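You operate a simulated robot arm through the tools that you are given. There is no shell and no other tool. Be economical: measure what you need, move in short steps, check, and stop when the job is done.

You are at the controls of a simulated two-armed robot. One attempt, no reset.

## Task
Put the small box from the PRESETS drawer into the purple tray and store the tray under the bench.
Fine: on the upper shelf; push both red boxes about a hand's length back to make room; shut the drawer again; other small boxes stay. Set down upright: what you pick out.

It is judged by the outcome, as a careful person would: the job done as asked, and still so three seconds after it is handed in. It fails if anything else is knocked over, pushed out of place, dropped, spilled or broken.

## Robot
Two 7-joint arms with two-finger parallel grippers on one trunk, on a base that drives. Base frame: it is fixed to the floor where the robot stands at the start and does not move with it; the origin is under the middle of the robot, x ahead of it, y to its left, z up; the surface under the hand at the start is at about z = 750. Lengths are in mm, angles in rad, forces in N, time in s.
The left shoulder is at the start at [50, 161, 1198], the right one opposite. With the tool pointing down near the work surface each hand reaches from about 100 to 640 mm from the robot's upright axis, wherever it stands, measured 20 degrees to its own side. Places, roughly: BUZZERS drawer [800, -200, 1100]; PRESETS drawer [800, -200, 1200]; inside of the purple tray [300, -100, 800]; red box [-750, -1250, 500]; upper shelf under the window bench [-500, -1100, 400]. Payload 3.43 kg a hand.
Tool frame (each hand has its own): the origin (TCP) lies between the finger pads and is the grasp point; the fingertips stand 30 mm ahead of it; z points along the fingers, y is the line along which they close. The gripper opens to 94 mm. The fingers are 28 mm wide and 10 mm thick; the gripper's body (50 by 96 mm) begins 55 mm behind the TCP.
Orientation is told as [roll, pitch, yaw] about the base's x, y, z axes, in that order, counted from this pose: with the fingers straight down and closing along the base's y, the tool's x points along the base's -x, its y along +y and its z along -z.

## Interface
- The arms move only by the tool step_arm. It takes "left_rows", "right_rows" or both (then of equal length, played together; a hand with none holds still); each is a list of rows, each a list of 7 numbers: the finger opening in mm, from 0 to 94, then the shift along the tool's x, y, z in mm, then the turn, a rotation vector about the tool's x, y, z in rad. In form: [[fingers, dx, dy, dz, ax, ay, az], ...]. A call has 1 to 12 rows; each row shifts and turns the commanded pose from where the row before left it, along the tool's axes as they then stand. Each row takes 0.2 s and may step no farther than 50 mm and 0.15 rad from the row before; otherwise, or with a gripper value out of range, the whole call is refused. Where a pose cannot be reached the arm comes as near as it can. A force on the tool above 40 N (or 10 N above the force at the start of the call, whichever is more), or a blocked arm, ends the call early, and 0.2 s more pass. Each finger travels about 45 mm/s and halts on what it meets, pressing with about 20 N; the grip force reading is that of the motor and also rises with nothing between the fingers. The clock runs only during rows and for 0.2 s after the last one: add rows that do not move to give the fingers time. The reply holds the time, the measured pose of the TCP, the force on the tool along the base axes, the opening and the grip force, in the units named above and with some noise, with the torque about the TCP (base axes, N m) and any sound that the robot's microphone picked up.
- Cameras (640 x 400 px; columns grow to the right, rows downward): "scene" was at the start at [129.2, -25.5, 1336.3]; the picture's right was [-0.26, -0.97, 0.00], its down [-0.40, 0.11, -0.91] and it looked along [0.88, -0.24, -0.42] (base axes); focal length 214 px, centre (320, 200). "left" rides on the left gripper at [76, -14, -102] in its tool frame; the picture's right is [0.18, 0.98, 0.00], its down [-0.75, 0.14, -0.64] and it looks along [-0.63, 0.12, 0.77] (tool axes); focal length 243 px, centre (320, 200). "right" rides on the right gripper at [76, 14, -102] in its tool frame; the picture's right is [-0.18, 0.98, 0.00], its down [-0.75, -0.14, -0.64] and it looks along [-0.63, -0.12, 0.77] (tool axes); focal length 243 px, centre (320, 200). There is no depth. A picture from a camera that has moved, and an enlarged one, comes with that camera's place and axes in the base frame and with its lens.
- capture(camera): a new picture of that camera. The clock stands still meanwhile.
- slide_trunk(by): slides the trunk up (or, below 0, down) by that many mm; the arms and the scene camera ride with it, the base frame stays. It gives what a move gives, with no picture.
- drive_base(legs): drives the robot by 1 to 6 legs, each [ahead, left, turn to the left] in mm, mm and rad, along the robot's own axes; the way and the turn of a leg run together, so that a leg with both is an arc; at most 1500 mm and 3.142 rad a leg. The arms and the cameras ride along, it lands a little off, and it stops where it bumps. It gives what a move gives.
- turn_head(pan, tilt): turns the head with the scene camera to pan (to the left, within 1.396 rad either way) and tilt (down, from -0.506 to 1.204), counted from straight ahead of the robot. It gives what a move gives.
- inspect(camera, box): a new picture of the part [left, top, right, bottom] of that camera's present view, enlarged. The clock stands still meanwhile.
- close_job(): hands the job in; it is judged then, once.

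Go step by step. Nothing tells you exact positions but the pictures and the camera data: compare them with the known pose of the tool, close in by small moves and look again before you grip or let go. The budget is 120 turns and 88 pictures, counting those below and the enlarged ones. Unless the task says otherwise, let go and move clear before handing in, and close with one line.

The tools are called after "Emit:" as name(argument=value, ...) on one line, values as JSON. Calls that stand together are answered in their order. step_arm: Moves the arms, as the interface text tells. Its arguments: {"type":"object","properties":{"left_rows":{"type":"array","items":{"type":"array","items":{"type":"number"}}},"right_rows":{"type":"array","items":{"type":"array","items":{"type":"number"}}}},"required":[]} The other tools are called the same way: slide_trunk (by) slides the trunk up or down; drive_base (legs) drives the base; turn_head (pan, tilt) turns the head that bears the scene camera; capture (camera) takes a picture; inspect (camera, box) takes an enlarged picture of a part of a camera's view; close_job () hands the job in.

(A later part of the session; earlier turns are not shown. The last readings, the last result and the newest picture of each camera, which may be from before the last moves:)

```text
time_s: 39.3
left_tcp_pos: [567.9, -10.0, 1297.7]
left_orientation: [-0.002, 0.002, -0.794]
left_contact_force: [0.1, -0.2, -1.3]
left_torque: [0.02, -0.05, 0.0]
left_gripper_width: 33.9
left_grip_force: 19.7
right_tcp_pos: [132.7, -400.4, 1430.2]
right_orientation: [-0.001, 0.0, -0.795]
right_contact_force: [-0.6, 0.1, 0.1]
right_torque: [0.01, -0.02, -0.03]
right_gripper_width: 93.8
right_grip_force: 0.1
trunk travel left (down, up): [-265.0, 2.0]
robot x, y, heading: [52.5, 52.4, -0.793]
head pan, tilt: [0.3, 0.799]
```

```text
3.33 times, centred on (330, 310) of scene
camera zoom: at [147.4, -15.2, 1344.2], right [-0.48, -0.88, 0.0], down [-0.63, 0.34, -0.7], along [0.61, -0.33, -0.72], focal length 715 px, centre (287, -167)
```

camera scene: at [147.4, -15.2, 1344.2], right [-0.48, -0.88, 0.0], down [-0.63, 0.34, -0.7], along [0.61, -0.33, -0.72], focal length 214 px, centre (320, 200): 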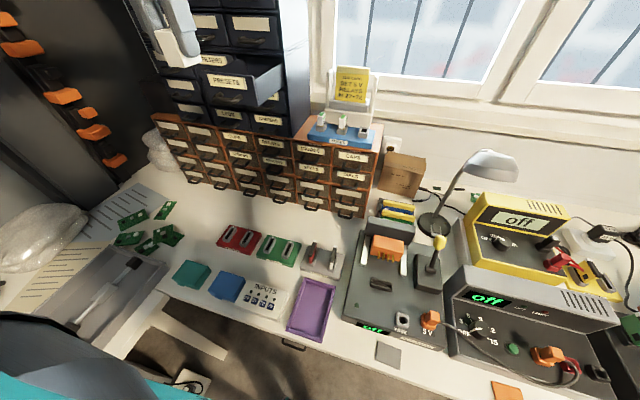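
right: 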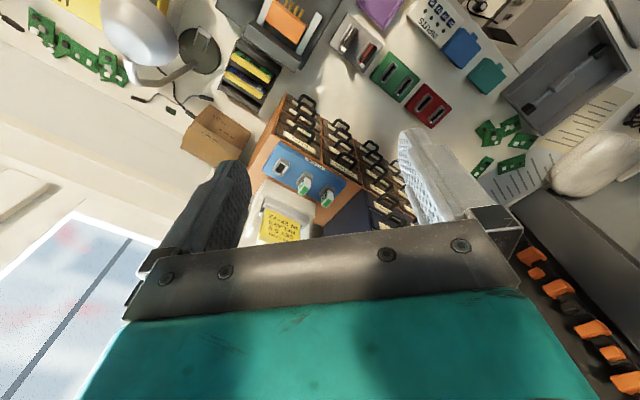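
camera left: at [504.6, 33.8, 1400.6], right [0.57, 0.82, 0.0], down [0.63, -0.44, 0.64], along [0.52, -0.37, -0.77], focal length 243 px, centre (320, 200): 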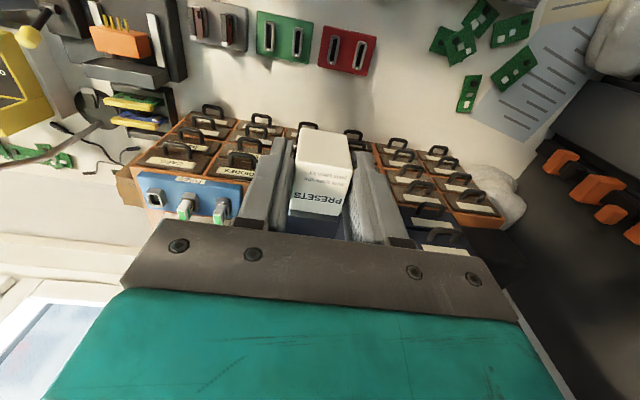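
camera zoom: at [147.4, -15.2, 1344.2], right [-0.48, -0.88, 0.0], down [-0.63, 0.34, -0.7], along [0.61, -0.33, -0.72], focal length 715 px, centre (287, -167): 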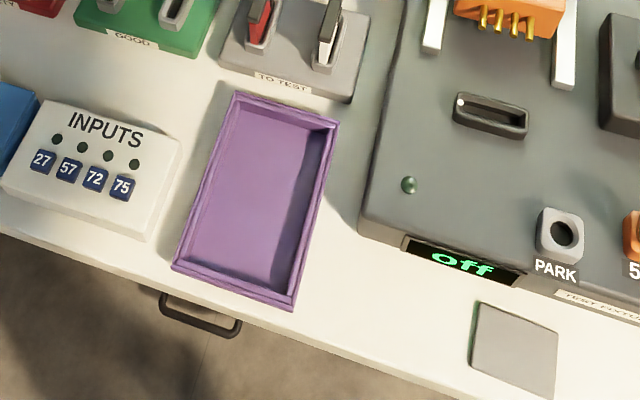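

Tray: centre about (312,-83), 129 × 88 mm, long side pointing away from me. I'll bring the box over its far half and descend to z≈856, then check.

Emit:
step_arm(left_rows=[[20, 22, -44, 0, 0, 0, 0], [20, 22, -44, 0, 0, 0, 0], [20, 22, -44, 0, 0, 0, 0], [20, 22, -44, 0, 0, 0, 0], [20, 18, -44, 0, 0, 0, 0], [20, 0, -12, 0, 0, 0, 0]])

Emit:
step_arm(left_rows=[[20, 0, 0, 49, 0, 0, 0], [20, 0, 0, 49, 0, 0, 0], [20, 0, 0, 49, 0, 0, 0], [20, 0, 0, 49, 0, 0, 0], [20, 0, 0, 49, 0, 0, 0], [20, 0, 0, 49, 0, 0, 0], [20, 0, 0, 49, 0, 0, 0], [20, 0, 0, 49, 0, 0, 0], [20, 0, 0, 40, 0, 0, 0], [20, 0, 0, 0, 0, 0, 0]])

Emit:
capture(camera="left")

Emit:
capture(camera="scene")

```text
time_s: 40.7
left_tcp_pos: [331.9, -97.6, 1298.6]
left_orientation: [-0.003, 0.001, -0.794]
left_contact_force: [0.4, -0.6, -1.1]
left_torque: [0.03, 0.01, 0.02]
left_gripper_width: 33.8
left_grip_force: 19.9
right_tcp_pos: [134.6, -400.8, 1431.7]
right_orientation: [-0.002, 0.002, -0.795]
right_contact_force: [0.1, -0.8, 0.9]
right_torque: [-0.03, 0.03, -0.03]
right_gripper_width: 93.6
right_grip_force: 0.0
trunk travel left (down, up): [-265.0, 2.0]
robot x, y, heading: [48.1, 52.3, -0.793]
head pan, tilt: [0.3, 0.799]
```

```text
time_s: 42.9
left_tcp_pos: [383.3, -40.2, 926.8]
left_orientation: [0.0, 0.001, -0.793]
left_contact_force: [-0.4, 0.2, -0.7]
left_torque: [-0.01, -0.03, 0.01]
left_gripper_width: 33.6
left_grip_force: 19.5
left hand out of reach, approached as far as the arm can: row 6, 7, 8, 9
right_tcp_pos: [131.5, -400.6, 1431.1]
right_orientation: [-0.002, 0.001, -0.793]
right_contact_force: [0.4, -0.2, 0.2]
right_torque: [0.01, 0.0, -0.01]
right_gripper_width: 94.2
right_grip_force: 0.1
trunk travel left (down, up): [-265.0, 2.0]
robot x, y, heading: [49.0, 56.1, -0.791]
head pan, tilt: [0.3, 0.799]
```

```text
58 pictures are left
camera left: at [319.8, 5.7, 1030.4], right [0.57, 0.82, 0.0], down [0.63, -0.44, 0.64], along [0.52, -0.37, -0.77], focal length 243 px, centre (320, 200)
```

left: 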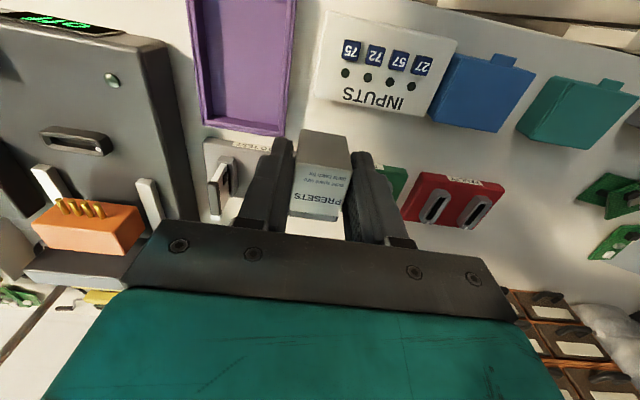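

```text
57 pictures are left
camera scene: at [147.2, -15.2, 1344.1], right [-0.48, -0.88, 0.0], down [-0.63, 0.34, -0.7], along [0.61, -0.33, -0.72], focal length 214 px, centre (320, 200)
```

scene: 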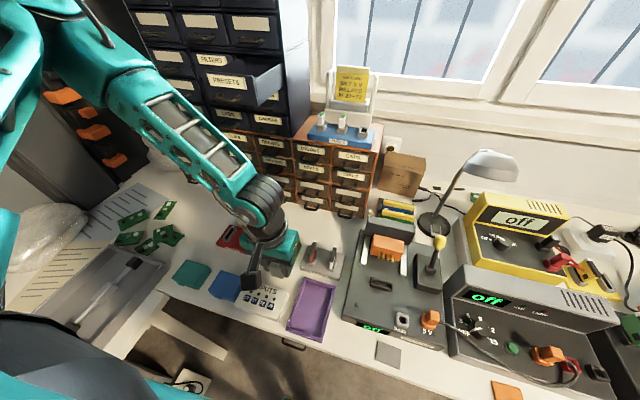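

The arm hit a joint limit with the trunk high. I'll raise the hand, lower the trunk, then re-approach the tray.

Emit:
step_arm(left_rows=[[20, 0, 0, -49, 0, 0, 0], [20, 0, 0, -49, 0, 0, 0], [20, 0, 0, -49, 0, 0, 0]])

Emit:
slide_trunk(by=-140)

Emit:
step_arm(left_rows=[[20, 1, -40, 0, 0, 0, 0], [20, 0, -41, 0, 0, 0, 0], [20, 0, 0, 25, 0, 0, 0], [20, 0, 0, 25, 0, 0, 0], [20, 0, 0, 0, 0, 0, 0]])

Emit:
capture(camera="left")

```text
time_s: 43.7
left_tcp_pos: [383.1, -39.2, 1074.6]
left_orientation: [0.0, 0.002, -0.796]
left_contact_force: [-0.3, 0.4, -0.8]
left_torque: [-0.03, 0.0, -0.03]
left_gripper_width: 33.7
left_grip_force: 20.4
right_tcp_pos: [133.0, -398.7, 1431.8]
right_orientation: [-0.002, 0.0, -0.794]
right_contact_force: [-0.8, 0.3, 0.0]
right_torque: [-0.02, -0.02, -0.04]
right_gripper_width: 93.9
right_grip_force: 0.0
trunk travel left (down, up): [-265.0, 2.0]
robot x, y, heading: [48.2, 56.5, -0.798]
head pan, tilt: [0.3, 0.799]
```

```text
time_s: 45.4
left_tcp_pos: [383.1, -40.3, 933.7]
left_orientation: [0.0, 0.001, -0.795]
left_contact_force: [-0.6, -0.2, -0.2]
left_torque: [0.0, -0.01, -0.02]
left_gripper_width: 33.6
left_grip_force: 20.0
right_tcp_pos: [133.5, -399.1, 1290.7]
right_orientation: [-0.002, 0.001, -0.794]
right_contact_force: [0.1, -0.6, 0.6]
right_torque: [0.01, 0.0, 0.02]
right_gripper_width: 93.9
right_grip_force: 0.1
trunk travel left (down, up): [-125.0, 142.0]
robot x, y, heading: [48.2, 52.2, -0.796]
head pan, tilt: [0.3, 0.799]
```

```text
time_s: 46.6
left_tcp_pos: [334.3, -86.8, 888.9]
left_orientation: [-0.002, 0.001, -0.792]
left_contact_force: [0.0, -0.5, -1.1]
left_torque: [-0.03, -0.02, 0.01]
left_gripper_width: 33.6
left_grip_force: 20.4
left hand out of reach, approached as far as the arm can: row 3, 4
right_tcp_pos: [133.2, -399.3, 1291.2]
right_orientation: [-0.001, 0.0, -0.795]
right_contact_force: [0.1, -0.4, 0.4]
right_torque: [-0.01, -0.03, 0.0]
right_gripper_width: 93.9
right_grip_force: 0.1
trunk travel left (down, up): [-125.0, 142.0]
robot x, y, heading: [49.8, 53.5, -0.792]
head pan, tilt: [0.3, 0.799]
```

```text
56 pictures are left
camera left: at [269.9, -41.7, 992.2], right [0.57, 0.82, 0.0], down [0.63, -0.44, 0.64], along [0.52, -0.37, -0.77], focal length 243 px, centre (320, 200)
```

left: 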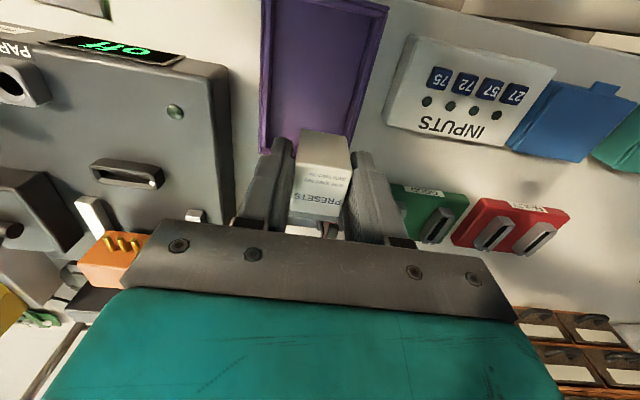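

The near position folds the arm too much. I'll raise slightly, back the base 150 mm, and re-approach at longer reach.

Emit:
step_arm(left_rows=[[20, 0, 0, -40, 0, 0, 0], [20, 0, 0, -30, 0, 0, 0]])

Emit:
drive_base(legs=[[-150, 0, 0]])

Emit:
step_arm(left_rows=[[20, -48, 0, 0, 0, 0, 0], [20, -48, 0, 0, 0, 0, 0], [20, -46, 0, 0, 0, 0, 0], [20, 0, 0, 35, 0, 0, 0], [20, 0, 0, 35, 0, 0, 0], [20, 0, 0, 30, 0, 0, 0], [20, 0, 0, 0, 0, 0, 0]])

Emit:
capture(camera="left")

```text
time_s: 47.2
left_tcp_pos: [332.0, -88.0, 959.6]
left_orientation: [-0.001, 0.002, -0.794]
left_contact_force: [-0.5, -0.5, -1.1]
left_torque: [-0.01, 0.01, 0.0]
left_gripper_width: 33.7
left_grip_force: 20.0
right_tcp_pos: [132.4, -400.1, 1291.1]
right_orientation: [-0.002, 0.0, -0.795]
right_contact_force: [0.0, 0.3, 0.8]
right_torque: [-0.01, 0.0, 0.03]
right_gripper_width: 94.2
right_grip_force: 0.1
trunk travel left (down, up): [-125.0, 142.0]
robot x, y, heading: [45.2, 55.3, -0.794]
head pan, tilt: [0.3, 0.799]
```

```text
time_s: 48.5
left_tcp_pos: [227.9, 21.0, 960.1]
left_orientation: [-0.001, 0.001, -0.794]
left_contact_force: [0.0, -0.5, -0.8]
left_torque: [-0.03, 0.01, 0.0]
left_gripper_width: 33.6
left_grip_force: 20.0
right_tcp_pos: [28.6, -292.8, 1291.8]
right_orientation: [-0.002, 0.0, -0.792]
right_contact_force: [-1.4, 0.4, 0.5]
right_torque: [-0.03, -0.04, -0.02]
right_gripper_width: 94.1
right_grip_force: 0.1
trunk travel left (down, up): [-125.0, 142.0]
robot x, y, heading: [-59.4, 161.2, -0.79]
head pan, tilt: [0.3, 0.799]
```

```text
time_s: 50.1
left_tcp_pos: [340.6, -38.5, 872.4]
left_orientation: [-0.001, -0.001, -0.794]
left_contact_force: [-0.5, -0.4, 0.5]
left_torque: [0.02, 0.02, -0.04]
left_gripper_width: 33.7
left_grip_force: 19.4
left hand out of reach, approached as far as the arm can: row 3, 4, 5, 6
right_tcp_pos: [29.4, -292.1, 1290.1]
right_orientation: [-0.001, -0.001, -0.795]
right_contact_force: [-0.1, 0.0, -0.7]
right_torque: [-0.01, -0.01, 0.0]
right_gripper_width: 93.9
right_grip_force: 0.1
trunk travel left (down, up): [-125.0, 142.0]
robot x, y, heading: [-56.3, 160.3, -0.793]
head pan, tilt: [0.3, 0.799]
```

```text
55 pictures are left
camera left: at [277.8, 6.1, 975.6], right [0.57, 0.82, 0.0], down [0.63, -0.44, 0.64], along [0.53, -0.37, -0.77], focal length 243 px, centre (320, 200)
```

left: 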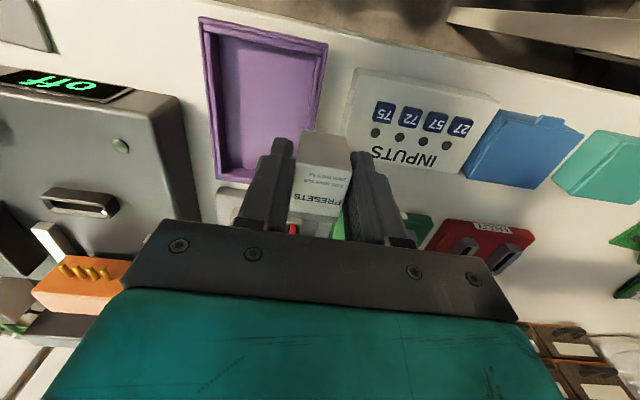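

The left arm seems near a joint limit from its posture. Let me look at the arm's posture.

Emit:
turn_head(pan=0.6, tilt=0.7)

Emit:
capture(camera="scene")

```text
time_s: 50.9
left_tcp_pos: [341.5, -37.7, 872.5]
left_orientation: [-0.001, 0.001, -0.794]
left_contact_force: [0.4, 0.0, -0.8]
left_torque: [0.04, 0.01, 0.03]
left_gripper_width: 33.7
left_grip_force: 20.3
right_tcp_pos: [29.3, -293.0, 1290.8]
right_orientation: [-0.001, -0.001, -0.793]
right_contact_force: [-0.7, -0.4, 0.2]
right_torque: [0.01, 0.02, 0.0]
right_gripper_width: 94.1
right_grip_force: 0.0
trunk travel left (down, up): [-125.0, 142.0]
robot x, y, heading: [-59.9, 160.3, -0.797]
head pan, tilt: [0.6, 0.7]
```

```text
54 pictures are left
camera scene: at [55.1, 113.6, 1212.3], right [-0.19, -0.98, 0.0], down [-0.63, 0.13, -0.76], along [0.75, -0.15, -0.64], focal length 214 px, centre (320, 200)
```

scene: 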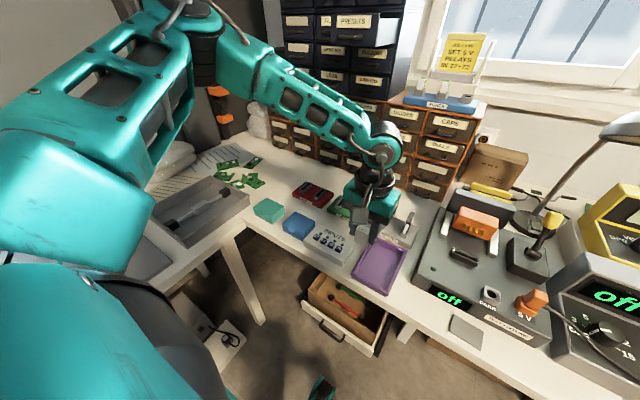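

A bench drawer below the tray stands open — it was closed at the start, so something on my base must have hooked it while backing. I look closer.

Emit:
inspect(camera="scene", box=[250, 240, 450, 400])

Emit:
turn_head(pan=0.3, tilt=1.2)

Emit:
capture(camera="scene")

```text
2.50 times, centred on (350, 320) of scene
camera zoom: at [55.1, 113.6, 1212.3], right [-0.19, -0.98, 0.0], down [-0.63, 0.13, -0.76], along [0.75, -0.15, -0.64], focal length 536 px, centre (245, -100)
```

zoom: 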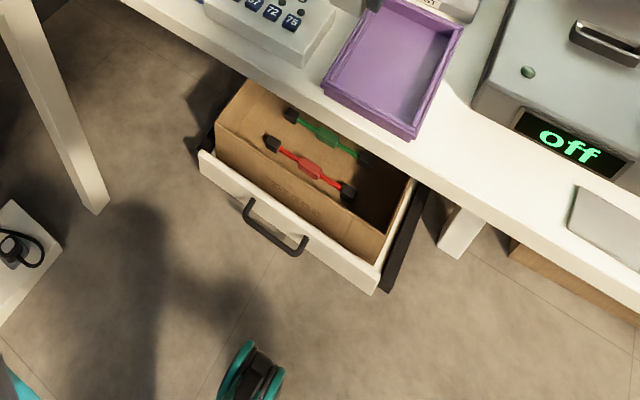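

```text
time_s: 51.9
left_tcp_pos: [342.0, -38.7, 873.5]
left_orientation: [-0.002, 0.0, -0.795]
left_contact_force: [0.3, 0.0, 0.2]
left_torque: [0.0, 0.03, 0.01]
left_gripper_width: 33.8
left_grip_force: 20.3
right_tcp_pos: [28.2, -292.0, 1290.3]
right_orientation: [-0.002, 0.0, -0.794]
right_contact_force: [0.3, -0.1, 0.1]
right_torque: [0.04, -0.04, -0.01]
right_gripper_width: 94.0
right_grip_force: 0.1
trunk travel left (down, up): [-125.0, 142.0]
robot x, y, heading: [-54.5, 160.4, -0.794]
head pan, tilt: [0.3, 1.201]
```

```text
52 pictures are left
camera scene: at [21.0, 103.6, 1176.4], right [-0.47, -0.88, 0.0], down [-0.82, 0.44, -0.36], along [0.32, -0.17, -0.93], focal length 214 px, centre (320, 200)
```

scene: 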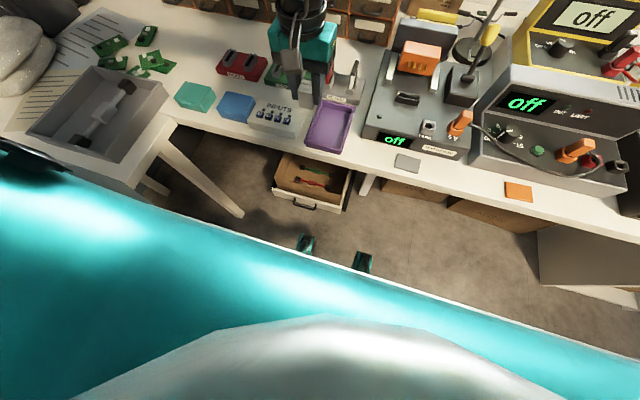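

The drawer under the bench was evidently snagged; I'll push it shut later with a free hand. The left arm is in an elbow-out posture that works better further left, so I raise the hand and shift the base 150 mm right.

Emit:
step_arm(left_rows=[[20, 0, 0, -45, 0, 0, 0], [20, 0, 0, -45, 0, 0, 0]])

Emit:
drive_base(legs=[[0, -150, 0]])

Emit:
step_arm(left_rows=[[20, 0, 46, 0, 0, 0, 0], [20, 0, 46, 0, 0, 0, 0], [20, 0, 30, 0, 0, 0, 0], [20, 0, 0, 30, 0, 0, 0], [20, 0, 0, 30, 0, 0, 0], [20, 0, 0, 0, 0, 0, 0]])

```text
time_s: 52.5
left_tcp_pos: [340.2, -38.5, 962.9]
left_orientation: [-0.003, 0.002, -0.794]
left_contact_force: [0.3, -0.2, -0.7]
left_torque: [0.01, 0.0, 0.01]
left_gripper_width: 33.8
left_grip_force: 19.7
right_tcp_pos: [28.7, -291.5, 1291.8]
right_orientation: [-0.001, 0.0, -0.794]
right_contact_force: [0.7, 0.2, -0.4]
right_torque: [0.01, 0.0, -0.02]
right_gripper_width: 94.0
right_grip_force: 0.0
trunk travel left (down, up): [-125.0, 142.0]
robot x, y, heading: [-55.4, 159.2, -0.799]
head pan, tilt: [0.3, 1.201]
```

```text
time_s: 54.4
left_tcp_pos: [235.4, -143.7, 963.3]
left_orientation: [-0.001, 0.002, -0.795]
left_contact_force: [0.2, -0.2, -0.4]
left_torque: [0.01, -0.03, 0.02]
left_gripper_width: 33.8
left_grip_force: 20.5
right_tcp_pos: [-77.2, -396.4, 1291.2]
right_orientation: [-0.003, -0.001, -0.794]
right_contact_force: [-0.4, -0.3, 1.2]
right_torque: [-0.02, 0.01, 0.0]
right_gripper_width: 94.0
right_grip_force: 0.0
trunk travel left (down, up): [-125.0, 142.0]
robot x, y, heading: [-165.5, 52.7, -0.794]
head pan, tilt: [0.3, 1.201]
```

```text
time_s: 55.8
left_tcp_pos: [321.6, -57.8, 902.7]
left_orientation: [-0.002, 0.002, -0.794]
left_contact_force: [-0.2, 0.2, -1.2]
left_torque: [-0.01, -0.01, 0.04]
left_gripper_width: 33.8
left_grip_force: 20.4
right_tcp_pos: [-77.7, -396.5, 1290.7]
right_orientation: [-0.003, 0.0, -0.794]
right_contact_force: [0.5, -0.3, -0.4]
right_torque: [-0.03, 0.01, 0.01]
right_gripper_width: 94.2
right_grip_force: 0.0
trunk travel left (down, up): [-125.0, 142.0]
robot x, y, heading: [-159.2, 61.0, -0.797]
head pan, tilt: [0.3, 1.201]
```

Reaches now. Move to the tray's far half, descend to ~835 and look.

Emit:
step_arm(left_rows=[[20, -30, -24, 0, 0, 0, 0], [20, 0, 0, 30, 0, 0, 0], [20, 0, 0, 30, 0, 0, 0], [20, 0, 0, 0, 0, 0, 0]])

Emit:
capture(camera="left")

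```text
time_s: 56.8
left_tcp_pos: [326.6, -97.0, 843.3]
left_orientation: [-0.001, 0.003, -0.793]
left_contact_force: [-0.3, 0.0, -0.4]
left_torque: [0.03, 0.0, 0.01]
left_gripper_width: 33.6
left_grip_force: 20.6
right_tcp_pos: [-77.9, -397.2, 1289.7]
right_orientation: [-0.002, 0.0, -0.794]
right_contact_force: [0.1, 0.2, 0.1]
right_torque: [0.05, 0.01, -0.02]
right_gripper_width: 94.1
right_grip_force: 0.0
trunk travel left (down, up): [-125.0, 142.0]
robot x, y, heading: [-158.6, 55.5, -0.797]
head pan, tilt: [0.3, 1.201]
```

```text
51 pictures are left
camera left: at [263.1, -52.6, 945.7], right [0.57, 0.82, 0.0], down [0.63, -0.44, 0.64], along [0.53, -0.37, -0.77], focal length 243 px, centre (320, 200)
```

left: 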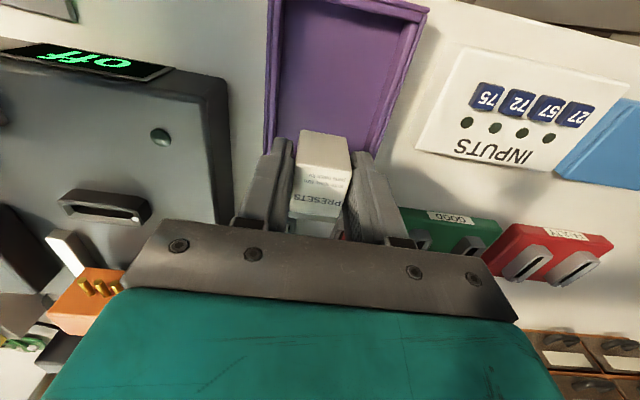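

Box is centred over the tray laterally. Lower gently until touch.

Emit:
step_arm(left_rows=[[20, 0, 0, 20, 0, 0, 0], [20, 0, 0, 14, 0, 0, 0], [20, 0, 0, 5, 0, 0, 0], [20, 0, 0, 0, 0, 0, 0]])

Emit:
capture(camera="left")

Emit:
turn_head(pan=0.75, tilt=0.8)

Emit:
capture(camera="scene")

```text
time_s: 57.8
left_tcp_pos: [325.4, -96.6, 803.9]
left_orientation: [-0.002, 0.004, -0.792]
left_contact_force: [0.5, 0.1, -0.7]
left_torque: [-0.04, -0.01, 0.01]
left_gripper_width: 33.6
left_grip_force: 19.9
right_tcp_pos: [-76.8, -397.6, 1291.2]
right_orientation: [-0.002, -0.001, -0.793]
right_contact_force: [0.4, 0.6, -0.4]
right_torque: [-0.01, -0.01, 0.02]
right_gripper_width: 93.9
right_grip_force: 0.0
trunk travel left (down, up): [-125.0, 142.0]
robot x, y, heading: [-162.1, 57.2, -0.791]
head pan, tilt: [0.3, 1.201]
```

```text
50 pictures are left
camera left: at [262.7, -52.2, 907.3], right [0.57, 0.82, 0.0], down [0.63, -0.44, 0.64], along [0.53, -0.37, -0.77], focal length 243 px, centre (320, 200)
```

left: 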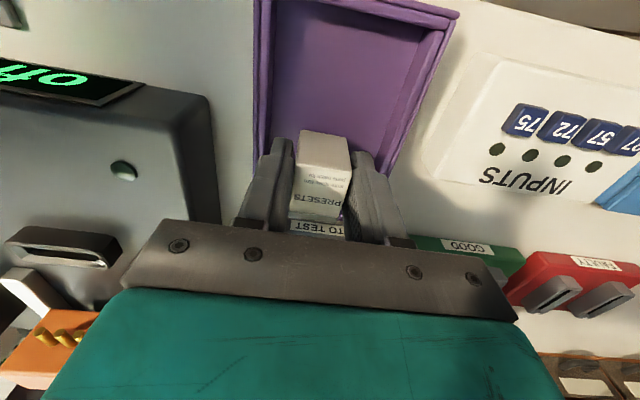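

```text
time_s: 58.7
left_tcp_pos: [325.6, -95.0, 804.6]
left_orientation: [-0.002, 0.001, -0.795]
left_contact_force: [0.1, 1.3, 0.2]
left_torque: [-0.02, -0.03, 0.0]
left_gripper_width: 33.6
left_grip_force: 20.4
right_tcp_pos: [-76.7, -397.4, 1292.1]
right_orientation: [-0.001, 0.001, -0.796]
right_contact_force: [0.2, -0.4, -0.8]
right_torque: [0.01, 0.02, 0.02]
right_gripper_width: 94.2
right_grip_force: 0.1
trunk travel left (down, up): [-125.0, 142.0]
robot x, y, heading: [-160.4, 60.5, -0.795]
head pan, tilt: [0.75, 0.799]
```

```text
49 pictures are left
camera scene: at [-53.9, 22.4, 1204.1], right [-0.05, -1.0, 0.0], down [-0.72, 0.03, -0.7], along [0.7, -0.03, -0.72], focal length 214 px, centre (320, 200)
```

scene: 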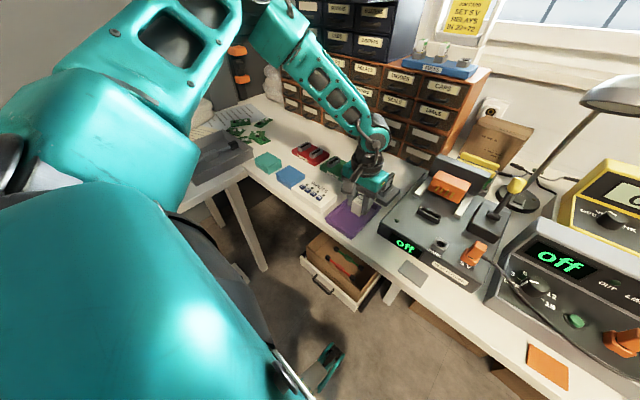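

Emit:
inspect(camera="scene", box=[310, 150, 420, 240])

```text
4.44 times, centred on (365, 195) of scene
camera zoom: at [-53.9, 22.4, 1204.1], right [-0.05, -1.0, 0.0], down [-0.72, 0.03, -0.7], along [0.7, -0.03, -0.72], focal length 953 px, centre (120, 222)
```

zoom: 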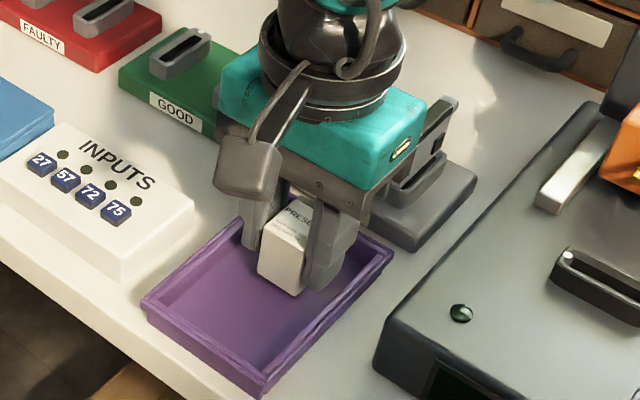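

Box hovers just above the tray floor, well inside the rim. Lower in 3 mm steps.

Emit:
step_arm(left_rows=[[20, 0, 0, 3, 0, 0, 0], [20, 0, 0, 3, 0, 0, 0], [20, 0, 0, 3, 0, 0, 0], [20, 0, 0, 0, 0, 0, 0]])

Emit:
inspect(camera="scene", box=[310, 150, 420, 240])

```text
time_s: 59.7
left_tcp_pos: [327.1, -96.7, 795.5]
left_orientation: [-0.001, -0.001, -0.794]
left_contact_force: [0.9, 3.5, 13.9]
left_torque: [0.11, 0.08, 0.02]
left_gripper_width: 33.6
left_grip_force: 20.0
right_tcp_pos: [-79.1, -395.7, 1291.5]
right_orientation: [-0.003, -0.001, -0.794]
right_contact_force: [0.1, 0.7, 0.5]
right_torque: [-0.03, -0.01, 0.02]
right_gripper_width: 93.9
right_grip_force: 0.1
trunk travel left (down, up): [-125.0, 142.0]
robot x, y, heading: [-162.8, 55.7, -0.797]
head pan, tilt: [0.75, 0.799]
```

```text
4.44 times, centred on (365, 195) of scene
camera zoom: at [-54.9, 23.0, 1204.5], right [-0.05, -1.0, 0.0], down [-0.72, 0.03, -0.7], along [0.7, -0.03, -0.72], focal length 953 px, centre (120, 222)
```

zoom: 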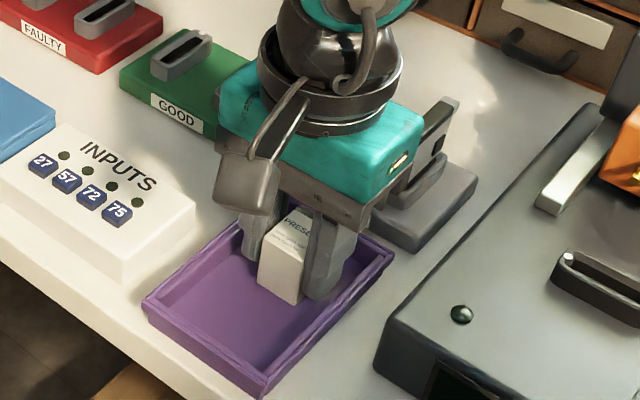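

Contact at z≈796. Ease, open slightly, and lift straight off.

Emit:
step_arm(left_rows=[[20, 0, 0, -1, 0, 0, 0], [46, 0, 0, 0, 0, 0, 0], [46, 0, 0, 0, 0, 0, 0], [46, 0, 0, 0, 0, 0, 0], [46, 0, 0, -20, 0, 0, 0], [46, 0, 0, -40, 0, 0, 0], [46, 0, 0, -45, 0, 0, 0], [46, 0, 0, -45, 0, 0, 0]])

Emit:
inspect(camera="scene", box=[270, 150, 430, 310])

```text
time_s: 61.5
left_tcp_pos: [325.7, -97.5, 945.1]
left_orientation: [-0.001, 0.0, -0.794]
left_contact_force: [0.8, 0.4, -0.3]
left_torque: [0.01, 0.01, -0.02]
left_gripper_width: 45.6
left_grip_force: 0.1
right_tcp_pos: [-77.7, -396.9, 1291.1]
right_orientation: [-0.003, -0.001, -0.793]
right_contact_force: [0.6, 0.1, 0.0]
right_torque: [0.0, 0.0, -0.01]
right_gripper_width: 94.1
right_grip_force: 0.0
trunk travel left (down, up): [-125.0, 142.0]
robot x, y, heading: [-161.9, 53.2, -0.798]
head pan, tilt: [0.75, 0.799]
```

```text
2.50 times, centred on (350, 230) of scene
camera zoom: at [-54.3, 22.5, 1204.1], right [-0.05, -1.0, 0.0], down [-0.72, 0.03, -0.7], along [0.7, -0.03, -0.72], focal length 536 px, centre (245, 125)
```

zoom: 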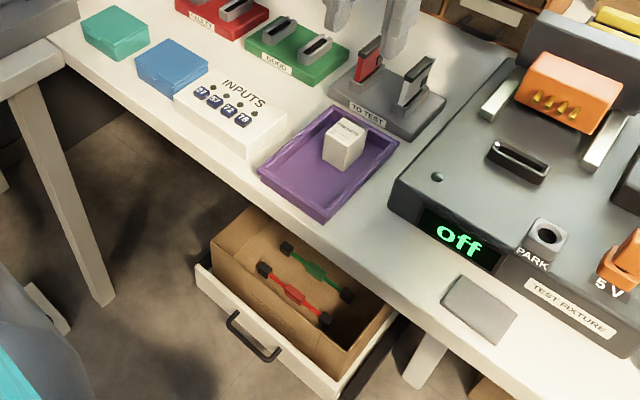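

The box stands upright in the tray. (Checking rays: that low open drawer is near the floor and its handle was at the same spot at the start, so it was open all along — I leave it.) Now go back to shut PRESETS: raise hand and trunk, drive toward the cabinet.

Emit:
step_arm(left_rows=[[20, 15, 0, -46, 0, 0, 0], [20, 45, 0, -20, 0, 0, 0], [20, 0, 0, -40, 0, 0, 0]])

Emit:
slide_trunk(by=100)

Emit:
drive_base(legs=[[0, 140, 0], [114, 0, 0]])

Emit:
step_arm(left_rows=[[20, 0, 0, -49, 0, 0, 0], [20, 0, 0, -49, 0, 0, 0], [20, 0, 0, -49, 0, 0, 0], [20, 0, 0, -40, 0, 0, 0]])

Emit:
step_arm(left_rows=[[0, 0, 0, 0, 0, -0.143, 0], [0, 0, 0, 0, 0, -0.143, 0], [0, 0, 0, 0, 0, -0.143, 0], [0, 0, 0, 0, 0, -0.143, 0], [0, 0, 0, 0, 0, -0.143, 0], [0, 0, 0, 0, 0, -0.143, 0], [0, 0, 0, 0, 0, -0.143, 0], [0, 0, 0, 0, 0, -0.143, 0], [0, 0, 0, 0, 0, -0.143, 0], [0, 0, 0, 0, 0, -0.142, 0], [0, 0, 0, 0, 0, -0.142, 0], [0, 0, 0, 0, 0, 0, 0]])

```text
time_s: 62.3
left_tcp_pos: [283.1, -54.5, 1051.6]
left_orientation: [-0.003, 0.002, -0.794]
left_contact_force: [0.5, -0.4, 0.3]
left_torque: [0.02, 0.0, 0.01]
left_gripper_width: 20.0
left_grip_force: 0.1
right_tcp_pos: [-77.6, -397.4, 1291.0]
right_orientation: [-0.002, -0.001, -0.792]
right_contact_force: [0.3, -0.5, 0.0]
right_torque: [0.02, 0.0, -0.04]
right_gripper_width: 94.3
right_grip_force: 0.0
trunk travel left (down, up): [-125.0, 142.0]
robot x, y, heading: [-163.2, 55.4, -0.797]
head pan, tilt: [0.75, 0.799]
```

```text
time_s: 63.6
left_tcp_pos: [284.2, -54.5, 1150.9]
left_orientation: [-0.003, 0.003, -0.795]
left_contact_force: [-0.3, 0.0, 0.0]
left_torque: [0.0, 0.0, -0.02]
left_gripper_width: 19.9
left_grip_force: 0.1
right_tcp_pos: [-77.1, -396.2, 1391.5]
right_orientation: [0.0, -0.001, -0.795]
right_contact_force: [-0.4, 0.2, -0.2]
right_torque: [-0.02, -0.04, 0.02]
right_gripper_width: 94.1
right_grip_force: 0.0
trunk travel left (down, up): [-225.0, 42.0]
robot x, y, heading: [-159.5, 62.4, -0.789]
head pan, tilt: [0.75, 0.799]
```

```text
time_s: 66.3
left_tcp_pos: [464.5, -38.1, 1150.3]
left_orientation: [-0.001, 0.0, -0.796]
left_contact_force: [0.0, -0.5, -0.6]
left_torque: [0.03, 0.02, -0.01]
left_gripper_width: 20.0
left_grip_force: 0.1
right_tcp_pos: [103.2, -381.3, 1390.3]
right_orientation: [-0.001, 0.001, -0.795]
right_contact_force: [0.8, 0.3, 0.9]
right_torque: [0.02, 0.02, 0.02]
right_gripper_width: 93.7
right_grip_force: 0.1
trunk travel left (down, up): [-225.0, 42.0]
robot x, y, heading: [17.5, 71.1, -0.8]
head pan, tilt: [0.75, 0.799]
```

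```text
time_s: 67.3
left_tcp_pos: [464.3, -37.6, 1338.7]
left_orientation: [0.0, 0.002, -0.797]
left_contact_force: [0.0, 0.4, 0.8]
left_torque: [-0.02, -0.01, 0.02]
left_gripper_width: 19.8
left_grip_force: 0.1
right_tcp_pos: [102.8, -379.4, 1390.4]
right_orientation: [0.0, 0.0, -0.795]
right_contact_force: [-0.4, 0.5, 0.6]
right_torque: [0.01, -0.01, 0.03]
right_gripper_width: 93.8
right_grip_force: 0.0
trunk travel left (down, up): [-225.0, 42.0]
robot x, y, heading: [19.4, 77.2, -0.798]
head pan, tilt: [0.75, 0.799]
```

```text
time_s: 69.9
left_tcp_pos: [474.4, -43.5, 1349.6]
left_orientation: [-1.297, -1.568, 0.502]
left_contact_force: [-0.6, 0.2, 0.8]
left_torque: [0.01, 0.03, 0.01]
left_gripper_width: 0.0
left_grip_force: 19.7
left hand out of reach, approached as far as the arm can: row 11
right_tcp_pos: [102.6, -379.2, 1391.1]
right_orientation: [-0.001, 0.0, -0.796]
right_contact_force: [-0.1, -0.7, -0.2]
right_torque: [0.02, 0.02, 0.02]
right_gripper_width: 94.1
right_grip_force: 0.1
trunk travel left (down, up): [-225.0, 42.0]
robot x, y, heading: [19.1, 73.9, -0.799]
head pan, tilt: [0.75, 0.799]
```

Hand is horizontal with fingers shut. I align it with the PRESETS front (z≈1214) and look.

Emit:
step_arm(left_rows=[[0, 0, 27, 10, 0, 0, 0], [0, 0, 27, 10, 0, 0, 0], [0, 0, 26, 10, 0, 0, 0], [0, 45, 0, 0, 0, 0, 0], [0, 45, 0, 0, 0, 0, 0], [0, 45, 0, 0, 0, 0, 0], [0, 0, 0, 0, 0, 0, 0]])

Emit:
turn_head(pan=0.55, tilt=0.35)

Emit:
inspect(camera="scene", box=[200, 100, 400, 240])

```text
time_s: 71.5
left_tcp_pos: [554.5, -9.7, 1249.8]
left_orientation: [-1.236, -1.568, 0.443]
left_contact_force: [0.5, -0.4, -0.2]
left_torque: [0.03, 0.02, -0.03]
left_gripper_width: 0.0
left_grip_force: 19.6
left hand out of reach, approached as far as the arm can: row 6
right_tcp_pos: [103.4, -377.8, 1391.5]
right_orientation: [-0.003, 0.0, -0.797]
right_contact_force: [-0.9, -0.2, 0.1]
right_torque: [0.01, 0.04, -0.01]
right_gripper_width: 94.0
right_grip_force: 0.1
trunk travel left (down, up): [-225.0, 42.0]
robot x, y, heading: [17.5, 74.9, -0.798]
head pan, tilt: [0.75, 0.799]
```

```text
time_s: 72.4
left_tcp_pos: [555.2, -9.6, 1248.8]
left_orientation: [-1.082, -1.568, 0.288]
left_contact_force: [0.5, -0.8, -0.4]
left_torque: [-0.01, 0.03, -0.01]
left_gripper_width: 0.0
left_grip_force: 20.0
right_tcp_pos: [102.9, -379.1, 1390.8]
right_orientation: [-0.002, 0.002, -0.794]
right_contact_force: [0.2, -0.3, -1.1]
right_torque: [0.03, -0.02, 0.01]
right_gripper_width: 94.0
right_grip_force: 0.0
trunk travel left (down, up): [-225.0, 42.0]
robot x, y, heading: [16.0, 72.6, -0.797]
head pan, tilt: [0.55, 0.351]
```

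```text
2.86 times, centred on (300, 170) of scene
camera zoom: at [136.8, 21.2, 1343.7], right [-0.24, -0.97, 0.0], down [-0.33, 0.08, -0.94], along [0.91, -0.23, -0.34], focal length 613 px, centre (377, 286)
```

zoom: 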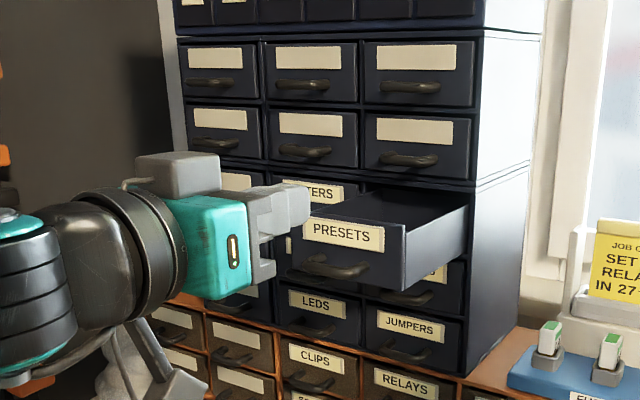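

Aligned laterally but 35 mm high; lower the trunk 35 mm and then push forward.

Emit:
slide_trunk(by=-35)

Emit:
step_arm(left_rows=[[0, 0, 0, 25, 0, 0, 0], [0, 0, 0, 25, 0, 0, 0], [0, 0, 0, 10, 0, 0, 0], [0, 0, 0, 10, 0, 0, 0], [0, 0, 0, 15, 0, 0, 0], [0, 0, 0, 20, 0, 0, 0], [0, 0, 0, 20, 0, 0, 0], [0, 0, 0, 20, 0, 0, 0], [0, 0, 0, 15, 0, 0, 0], [0, 0, 0, 0, 0, 0, 0]])

Emit:
inspect(camera="scene", box=[200, 100, 400, 240])

```text
time_s: 73.2
left_tcp_pos: [554.1, -8.8, 1215.0]
left_orientation: [-1.133, -1.567, 0.34]
left_contact_force: [-0.7, 0.2, -0.1]
left_torque: [0.0, 0.03, 0.02]
left_gripper_width: 0.1
left_grip_force: 19.5
right_tcp_pos: [103.9, -379.6, 1356.4]
right_orientation: [-0.002, 0.0, -0.795]
right_contact_force: [0.6, -0.5, 0.0]
right_torque: [0.01, 0.0, -0.03]
right_gripper_width: 94.2
right_grip_force: 0.0
trunk travel left (down, up): [-190.0, 77.0]
robot x, y, heading: [20.5, 75.3, -0.805]
head pan, tilt: [0.55, 0.351]
```

```text
time_s: 75.4
left_tcp_pos: [667.1, -123.9, 1215.5]
left_orientation: [-0.994, -1.567, 0.201]
left_contact_force: [0.3, -0.2, -0.3]
left_torque: [0.05, -0.02, -0.03]
left_gripper_width: 0.0
left_grip_force: 20.0
right_tcp_pos: [103.5, -378.3, 1355.5]
right_orientation: [-0.002, 0.0, -0.796]
right_contact_force: [-0.2, 0.8, 0.6]
right_torque: [0.03, -0.02, 0.04]
right_gripper_width: 94.0
right_grip_force: 0.1
trunk travel left (down, up): [-190.0, 77.0]
robot x, y, heading: [19.2, 72.9, -0.8]
head pan, tilt: [0.55, 0.351]
```

```text
2.86 times, centred on (300, 170) of scene
camera zoom: at [136.7, 21.2, 1308.8], right [-0.24, -0.97, 0.0], down [-0.33, 0.08, -0.94], along [0.91, -0.23, -0.34], focal length 613 px, centre (377, 286)
```

zoom: 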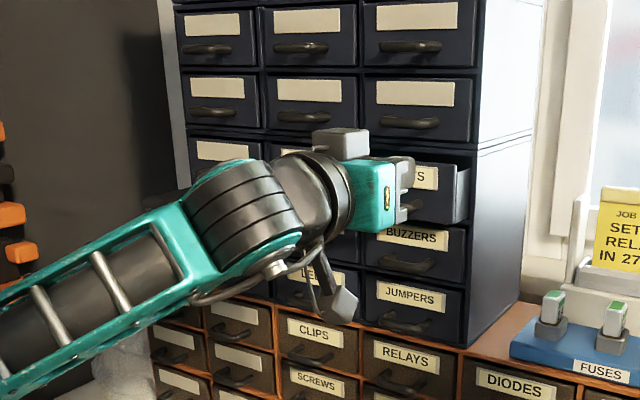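

The drawer is moving; about 27 mm remain. Continue until it seats.

Emit:
step_arm(left_rows=[[0, 0, 0, 12, 0, 0, 0], [0, 0, 0, 8, 0, 0, 0], [0, 0, 0, 5, 0, 0, 0], [0, 0, 0, 3, 0, 0, 0], [0, 0, 0, 3, 0, 0, 0], [0, 0, 0, 0, 0, 0, 0]])

Emit:
inspect(camera="scene", box=[280, 110, 380, 200])

```text
time_s: 76.8
left_tcp_pos: [687.7, -143.9, 1214.4]
left_orientation: [-1.102, -1.567, 0.308]
left_contact_force: [-7.3, 7.9, -3.6]
left_torque: [0.01, -0.04, 0.04]
left_gripper_width: 0.0
left_grip_force: 19.9
right_tcp_pos: [103.6, -377.4, 1356.8]
right_orientation: [0.0, -0.001, -0.795]
right_contact_force: [-0.6, 0.1, -0.3]
right_torque: [0.01, -0.01, 0.01]
right_gripper_width: 93.9
right_grip_force: 0.1
trunk travel left (down, up): [-190.0, 77.0]
robot x, y, heading: [19.2, 74.6, -0.794]
head pan, tilt: [0.55, 0.351]
```

```text
4.44 times, centred on (330, 155) of scene
camera zoom: at [135.9, 22.3, 1308.8], right [-0.24, -0.97, 0.0], down [-0.33, 0.08, -0.94], along [0.91, -0.23, -0.34], focal length 953 px, centre (276, 400)
```

zoom: 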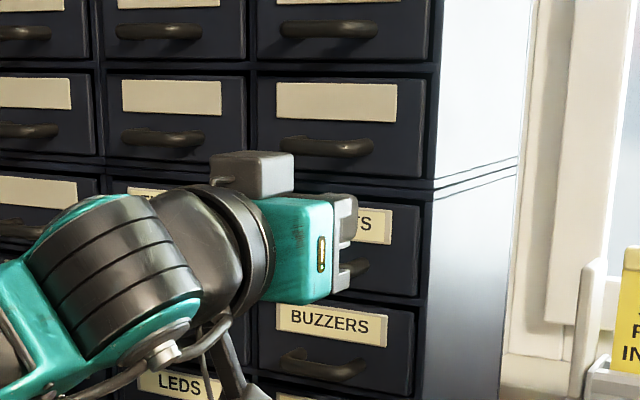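

PRESETS is shut flush. I back the base away and fold the left hand back down.

Emit:
drive_base(legs=[[-200, 0, 0]])

Emit:
step_arm(left_rows=[[0, -45, -10, 0, 0, 0, 0], [0, -45, -20, 0, 0, 0, 0], [0, -45, -30, 0, 0, 0, 0]])

Emit:
step_arm(left_rows=[[30, 0, 0, 0, 0, 0.143, 0], [30, 0, 0, 0, 0, 0.143, 0], [30, 0, 0, 0, 0, 0.143, 0], [30, 0, 0, 0, 0, 0.143, 0], [30, 0, 0, 0, 0, 0.143, 0], [30, 0, 0, 0, 0, 0.143, 0], [30, 0, 0, 0, 0, 0.143, 0], [30, 0, 0, 0, 0, 0.143, 0], [30, 0, 0, 0, 0, 0.143, 0], [30, 0, 0, 0, 0, 0.142, 0], [30, 0, 0, 0, 0, 0.142, 0]])

Emit:
turn_head(pan=0.2, tilt=0.5)

Emit:
capture(camera="scene")

```text
time_s: 78.4
left_tcp_pos: [549.1, -2.4, 1214.1]
left_orientation: [-1.238, -1.567, 0.447]
left_contact_force: [-0.6, 0.1, -0.4]
left_torque: [-0.01, -0.01, -0.03]
left_gripper_width: 0.0
left_grip_force: 19.8
right_tcp_pos: [-37.5, -235.4, 1355.3]
right_orientation: [0.0, 0.001, -0.797]
right_contact_force: [0.2, -0.8, 0.2]
right_torque: [0.0, 0.0, -0.01]
right_gripper_width: 94.1
right_grip_force: 0.0
trunk travel left (down, up): [-190.0, 77.0]
robot x, y, heading: [-119.8, 215.5, -0.799]
head pan, tilt: [0.55, 0.351]
```

```text
refused: row 3 steps farther than a row can; nothing moved
```

```text
time_s: 80.8
left_tcp_pos: [544.2, 10.0, 1213.9]
left_orientation: [0.0, -0.228, -0.795]
left_contact_force: [0.8, -0.1, -0.5]
left_torque: [-0.04, 0.03, -0.01]
left_gripper_width: 30.0
left_grip_force: 0.0
left hand out of reach, approached as far as the arm can: row 10, 11
right_tcp_pos: [-36.3, -235.8, 1355.7]
right_orientation: [0.0, 0.0, -0.796]
right_contact_force: [0.4, -0.4, -0.6]
right_torque: [-0.03, -0.02, 0.0]
right_gripper_width: 93.9
right_grip_force: 0.1
trunk travel left (down, up): [-190.0, 77.0]
robot x, y, heading: [-121.0, 217.7, -0.794]
head pan, tilt: [0.55, 0.351]
```

```text
time_s: 81.7
left_tcp_pos: [545.0, 10.4, 1213.6]
left_orientation: [0.0, -0.227, -0.796]
left_contact_force: [-0.7, -0.2, 0.6]
left_torque: [0.01, 0.01, 0.0]
left_gripper_width: 30.0
left_grip_force: 0.0
right_tcp_pos: [-37.1, -236.8, 1356.5]
right_orientation: [-0.003, 0.0, -0.797]
right_contact_force: [-0.5, 0.3, 0.4]
right_torque: [0.02, 0.01, 0.03]
right_gripper_width: 94.2
right_grip_force: 0.1
trunk travel left (down, up): [-190.0, 77.0]
robot x, y, heading: [-120.1, 215.0, -0.8]
head pan, tilt: [0.201, 0.499]
```

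```text
42 pictures are left
camera scene: at [-17.9, 135.9, 1295.1], right [-0.56, -0.83, 0.0], down [-0.4, 0.27, -0.88], along [0.73, -0.49, -0.48], focal length 214 px, centre (320, 200)
```

scene: 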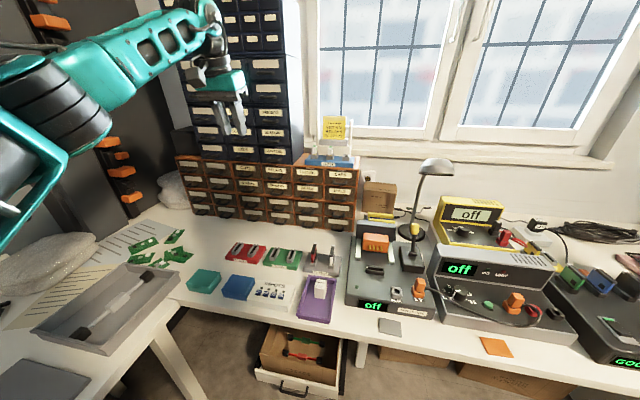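

PRESETS is shut, the box stands in the tray. I retract the left hand and look to the right along the bench to find the shelf.

Emit:
step_arm(left_rows=[[30, 40, -10, 0, 0, 0.1, 0], [30, 40, -20, 0, 0, 0.1, 0], [30, 40, -20, 0, 0, 0.028, 0], [30, 40, -20, 0, 0, 0, 0], [30, 30, -30, 0, 0, 0, 0]])

Emit:
turn_head(pan=-0.75, tilt=0.75)

Emit:
capture(camera="scene")

```text
time_s: 82.9
left_tcp_pos: [338.6, 74.6, 1199.0]
left_orientation: [0.0, 0.002, -0.795]
left_contact_force: [0.3, -0.2, -0.4]
left_torque: [-0.04, -0.01, 0.02]
left_gripper_width: 30.2
left_grip_force: 0.1
right_tcp_pos: [-35.7, -236.3, 1356.1]
right_orientation: [0.0, -0.001, -0.797]
right_contact_force: [-0.2, 0.0, -0.4]
right_torque: [0.01, -0.01, 0.01]
right_gripper_width: 94.1
right_grip_force: 0.0
trunk travel left (down, up): [-190.0, 77.0]
robot x, y, heading: [-123.3, 216.7, -0.799]
head pan, tilt: [0.201, 0.499]
```

```text
time_s: 84.1
left_tcp_pos: [340.9, 75.3, 1199.3]
left_orientation: [0.001, 0.001, -0.794]
left_contact_force: [-0.2, -0.6, -0.7]
left_torque: [0.02, 0.0, -0.02]
left_gripper_width: 29.9
left_grip_force: 0.1
right_tcp_pos: [-36.5, -235.2, 1355.9]
right_orientation: [-0.001, -0.001, -0.797]
right_contact_force: [0.6, 0.2, -0.7]
right_torque: [0.01, -0.01, 0.0]
right_gripper_width: 94.0
right_grip_force: 0.1
trunk travel left (down, up): [-190.0, 77.0]
robot x, y, heading: [-120.5, 215.7, -0.802]
head pan, tilt: [-0.75, 0.75]
```

```text
41 pictures are left
camera scene: at [-91.2, 104.1, 1273.1], right [-1.0, -0.02, 0.0], down [-0.02, 0.68, -0.73], along [0.02, -0.73, -0.68], focal length 214 px, centre (320, 200)
```

scene: 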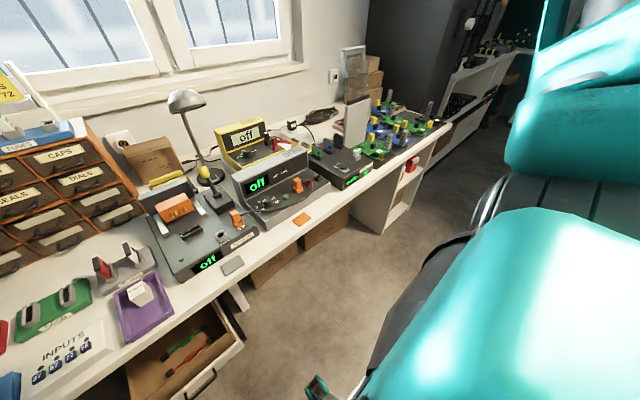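

The shelf unit with red boxes is at the far right end of the bench; floor is clear. I drive there to inspect and push the boxes first.

Emit:
drive_base(legs=[[-120, 0, 0], [0, -1200, 0.01]])

Emit:
slide_trunk(by=-150)

Emit:
turn_head(pan=0.0, tilt=0.75)

Emit:
capture(camera="scene")

```text
time_s: 95.7
left_tcp_pos: [-597.5, -679.7, 1199.6]
left_orientation: [-0.001, 0.002, -0.788]
left_contact_force: [0.2, 0.7, 0.3]
left_torque: [0.03, 0.04, 0.01]
left_gripper_width: 30.0
left_grip_force: 0.1
right_tcp_pos: [-971.2, -992.4, 1355.2]
right_orientation: [-0.001, -0.001, -0.788]
right_contact_force: [-0.2, 0.4, -0.1]
right_torque: [-0.02, -0.01, -0.01]
right_gripper_width: 93.7
right_grip_force: 0.0
trunk travel left (down, up): [-190.0, 77.0]
robot x, y, heading: [-1059.3, -539.9, -0.79]
head pan, tilt: [-0.75, 0.75]
```

```text
time_s: 97.5
left_tcp_pos: [-597.9, -678.4, 1050.1]
left_orientation: [-0.002, 0.003, -0.789]
left_contact_force: [0.1, 0.0, -0.2]
left_torque: [0.02, 0.04, -0.02]
left_gripper_width: 30.2
left_grip_force: 0.1
right_tcp_pos: [-972.5, -992.4, 1205.9]
right_orientation: [-0.001, 0.0, -0.788]
right_contact_force: [-0.4, -0.2, 0.2]
right_torque: [0.0, 0.0, -0.07]
right_gripper_width: 94.0
right_grip_force: 0.0
trunk travel left (down, up): [-40.0, 227.0]
robot x, y, heading: [-1058.4, -537.2, -0.788]
head pan, tilt: [-0.75, 0.75]
```

```text
time_s: 98.5
left_tcp_pos: [-597.4, -679.6, 1048.9]
left_orientation: [0.002, 0.002, -0.789]
left_contact_force: [0.1, 0.0, -0.8]
left_torque: [-0.01, -0.05, 0.01]
left_gripper_width: 29.9
left_grip_force: 0.0
right_tcp_pos: [-970.2, -992.4, 1206.0]
right_orientation: [0.0, 0.0, -0.788]
right_contact_force: [0.2, 0.6, -0.6]
right_torque: [0.02, 0.0, 0.01]
right_gripper_width: 93.9
right_grip_force: 0.2
trunk travel left (down, up): [-40.0, 227.0]
robot x, y, heading: [-1057.5, -541.6, -0.787]
head pan, tilt: [0.0, 0.75]
```

```text
40 pictures are left
camera scene: at [-973.0, -628.7, 1123.1], right [-0.71, -0.7, 0.0], down [-0.48, 0.48, -0.73], along [0.51, -0.52, -0.68], focal length 214 px, centre (320, 200)
```

scene: 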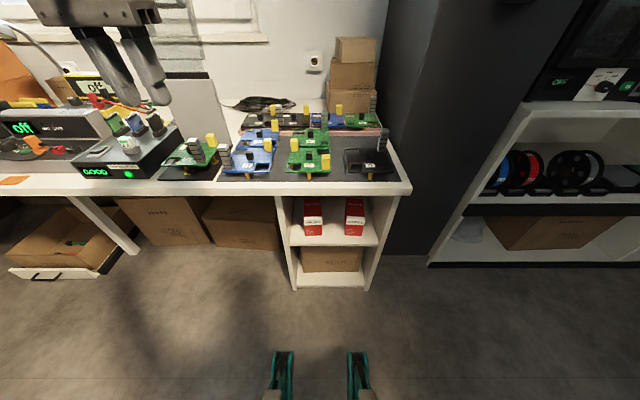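

The shelf unit sits directly ahead with two red boxes on its upper shelf. Zoom in.

Emit:
inspect(camera="scene", box=[260, 175, 420, 295])

```text
3.33 times, centred on (340, 235) of scene
camera zoom: at [-973.0, -628.7, 1123.1], right [-0.71, -0.7, 0.0], down [-0.48, 0.48, -0.73], along [0.51, -0.52, -0.68], focal length 715 px, centre (253, 83)
```

zoom: 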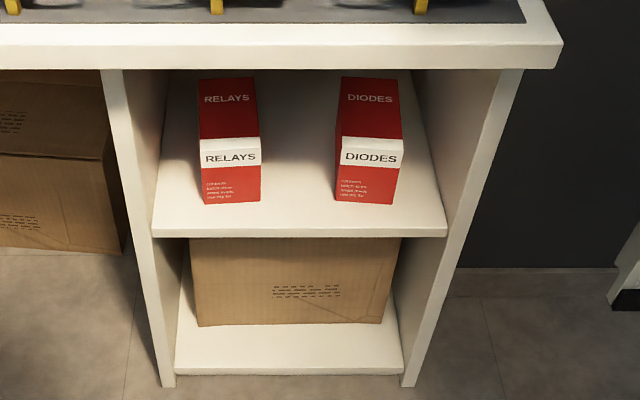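

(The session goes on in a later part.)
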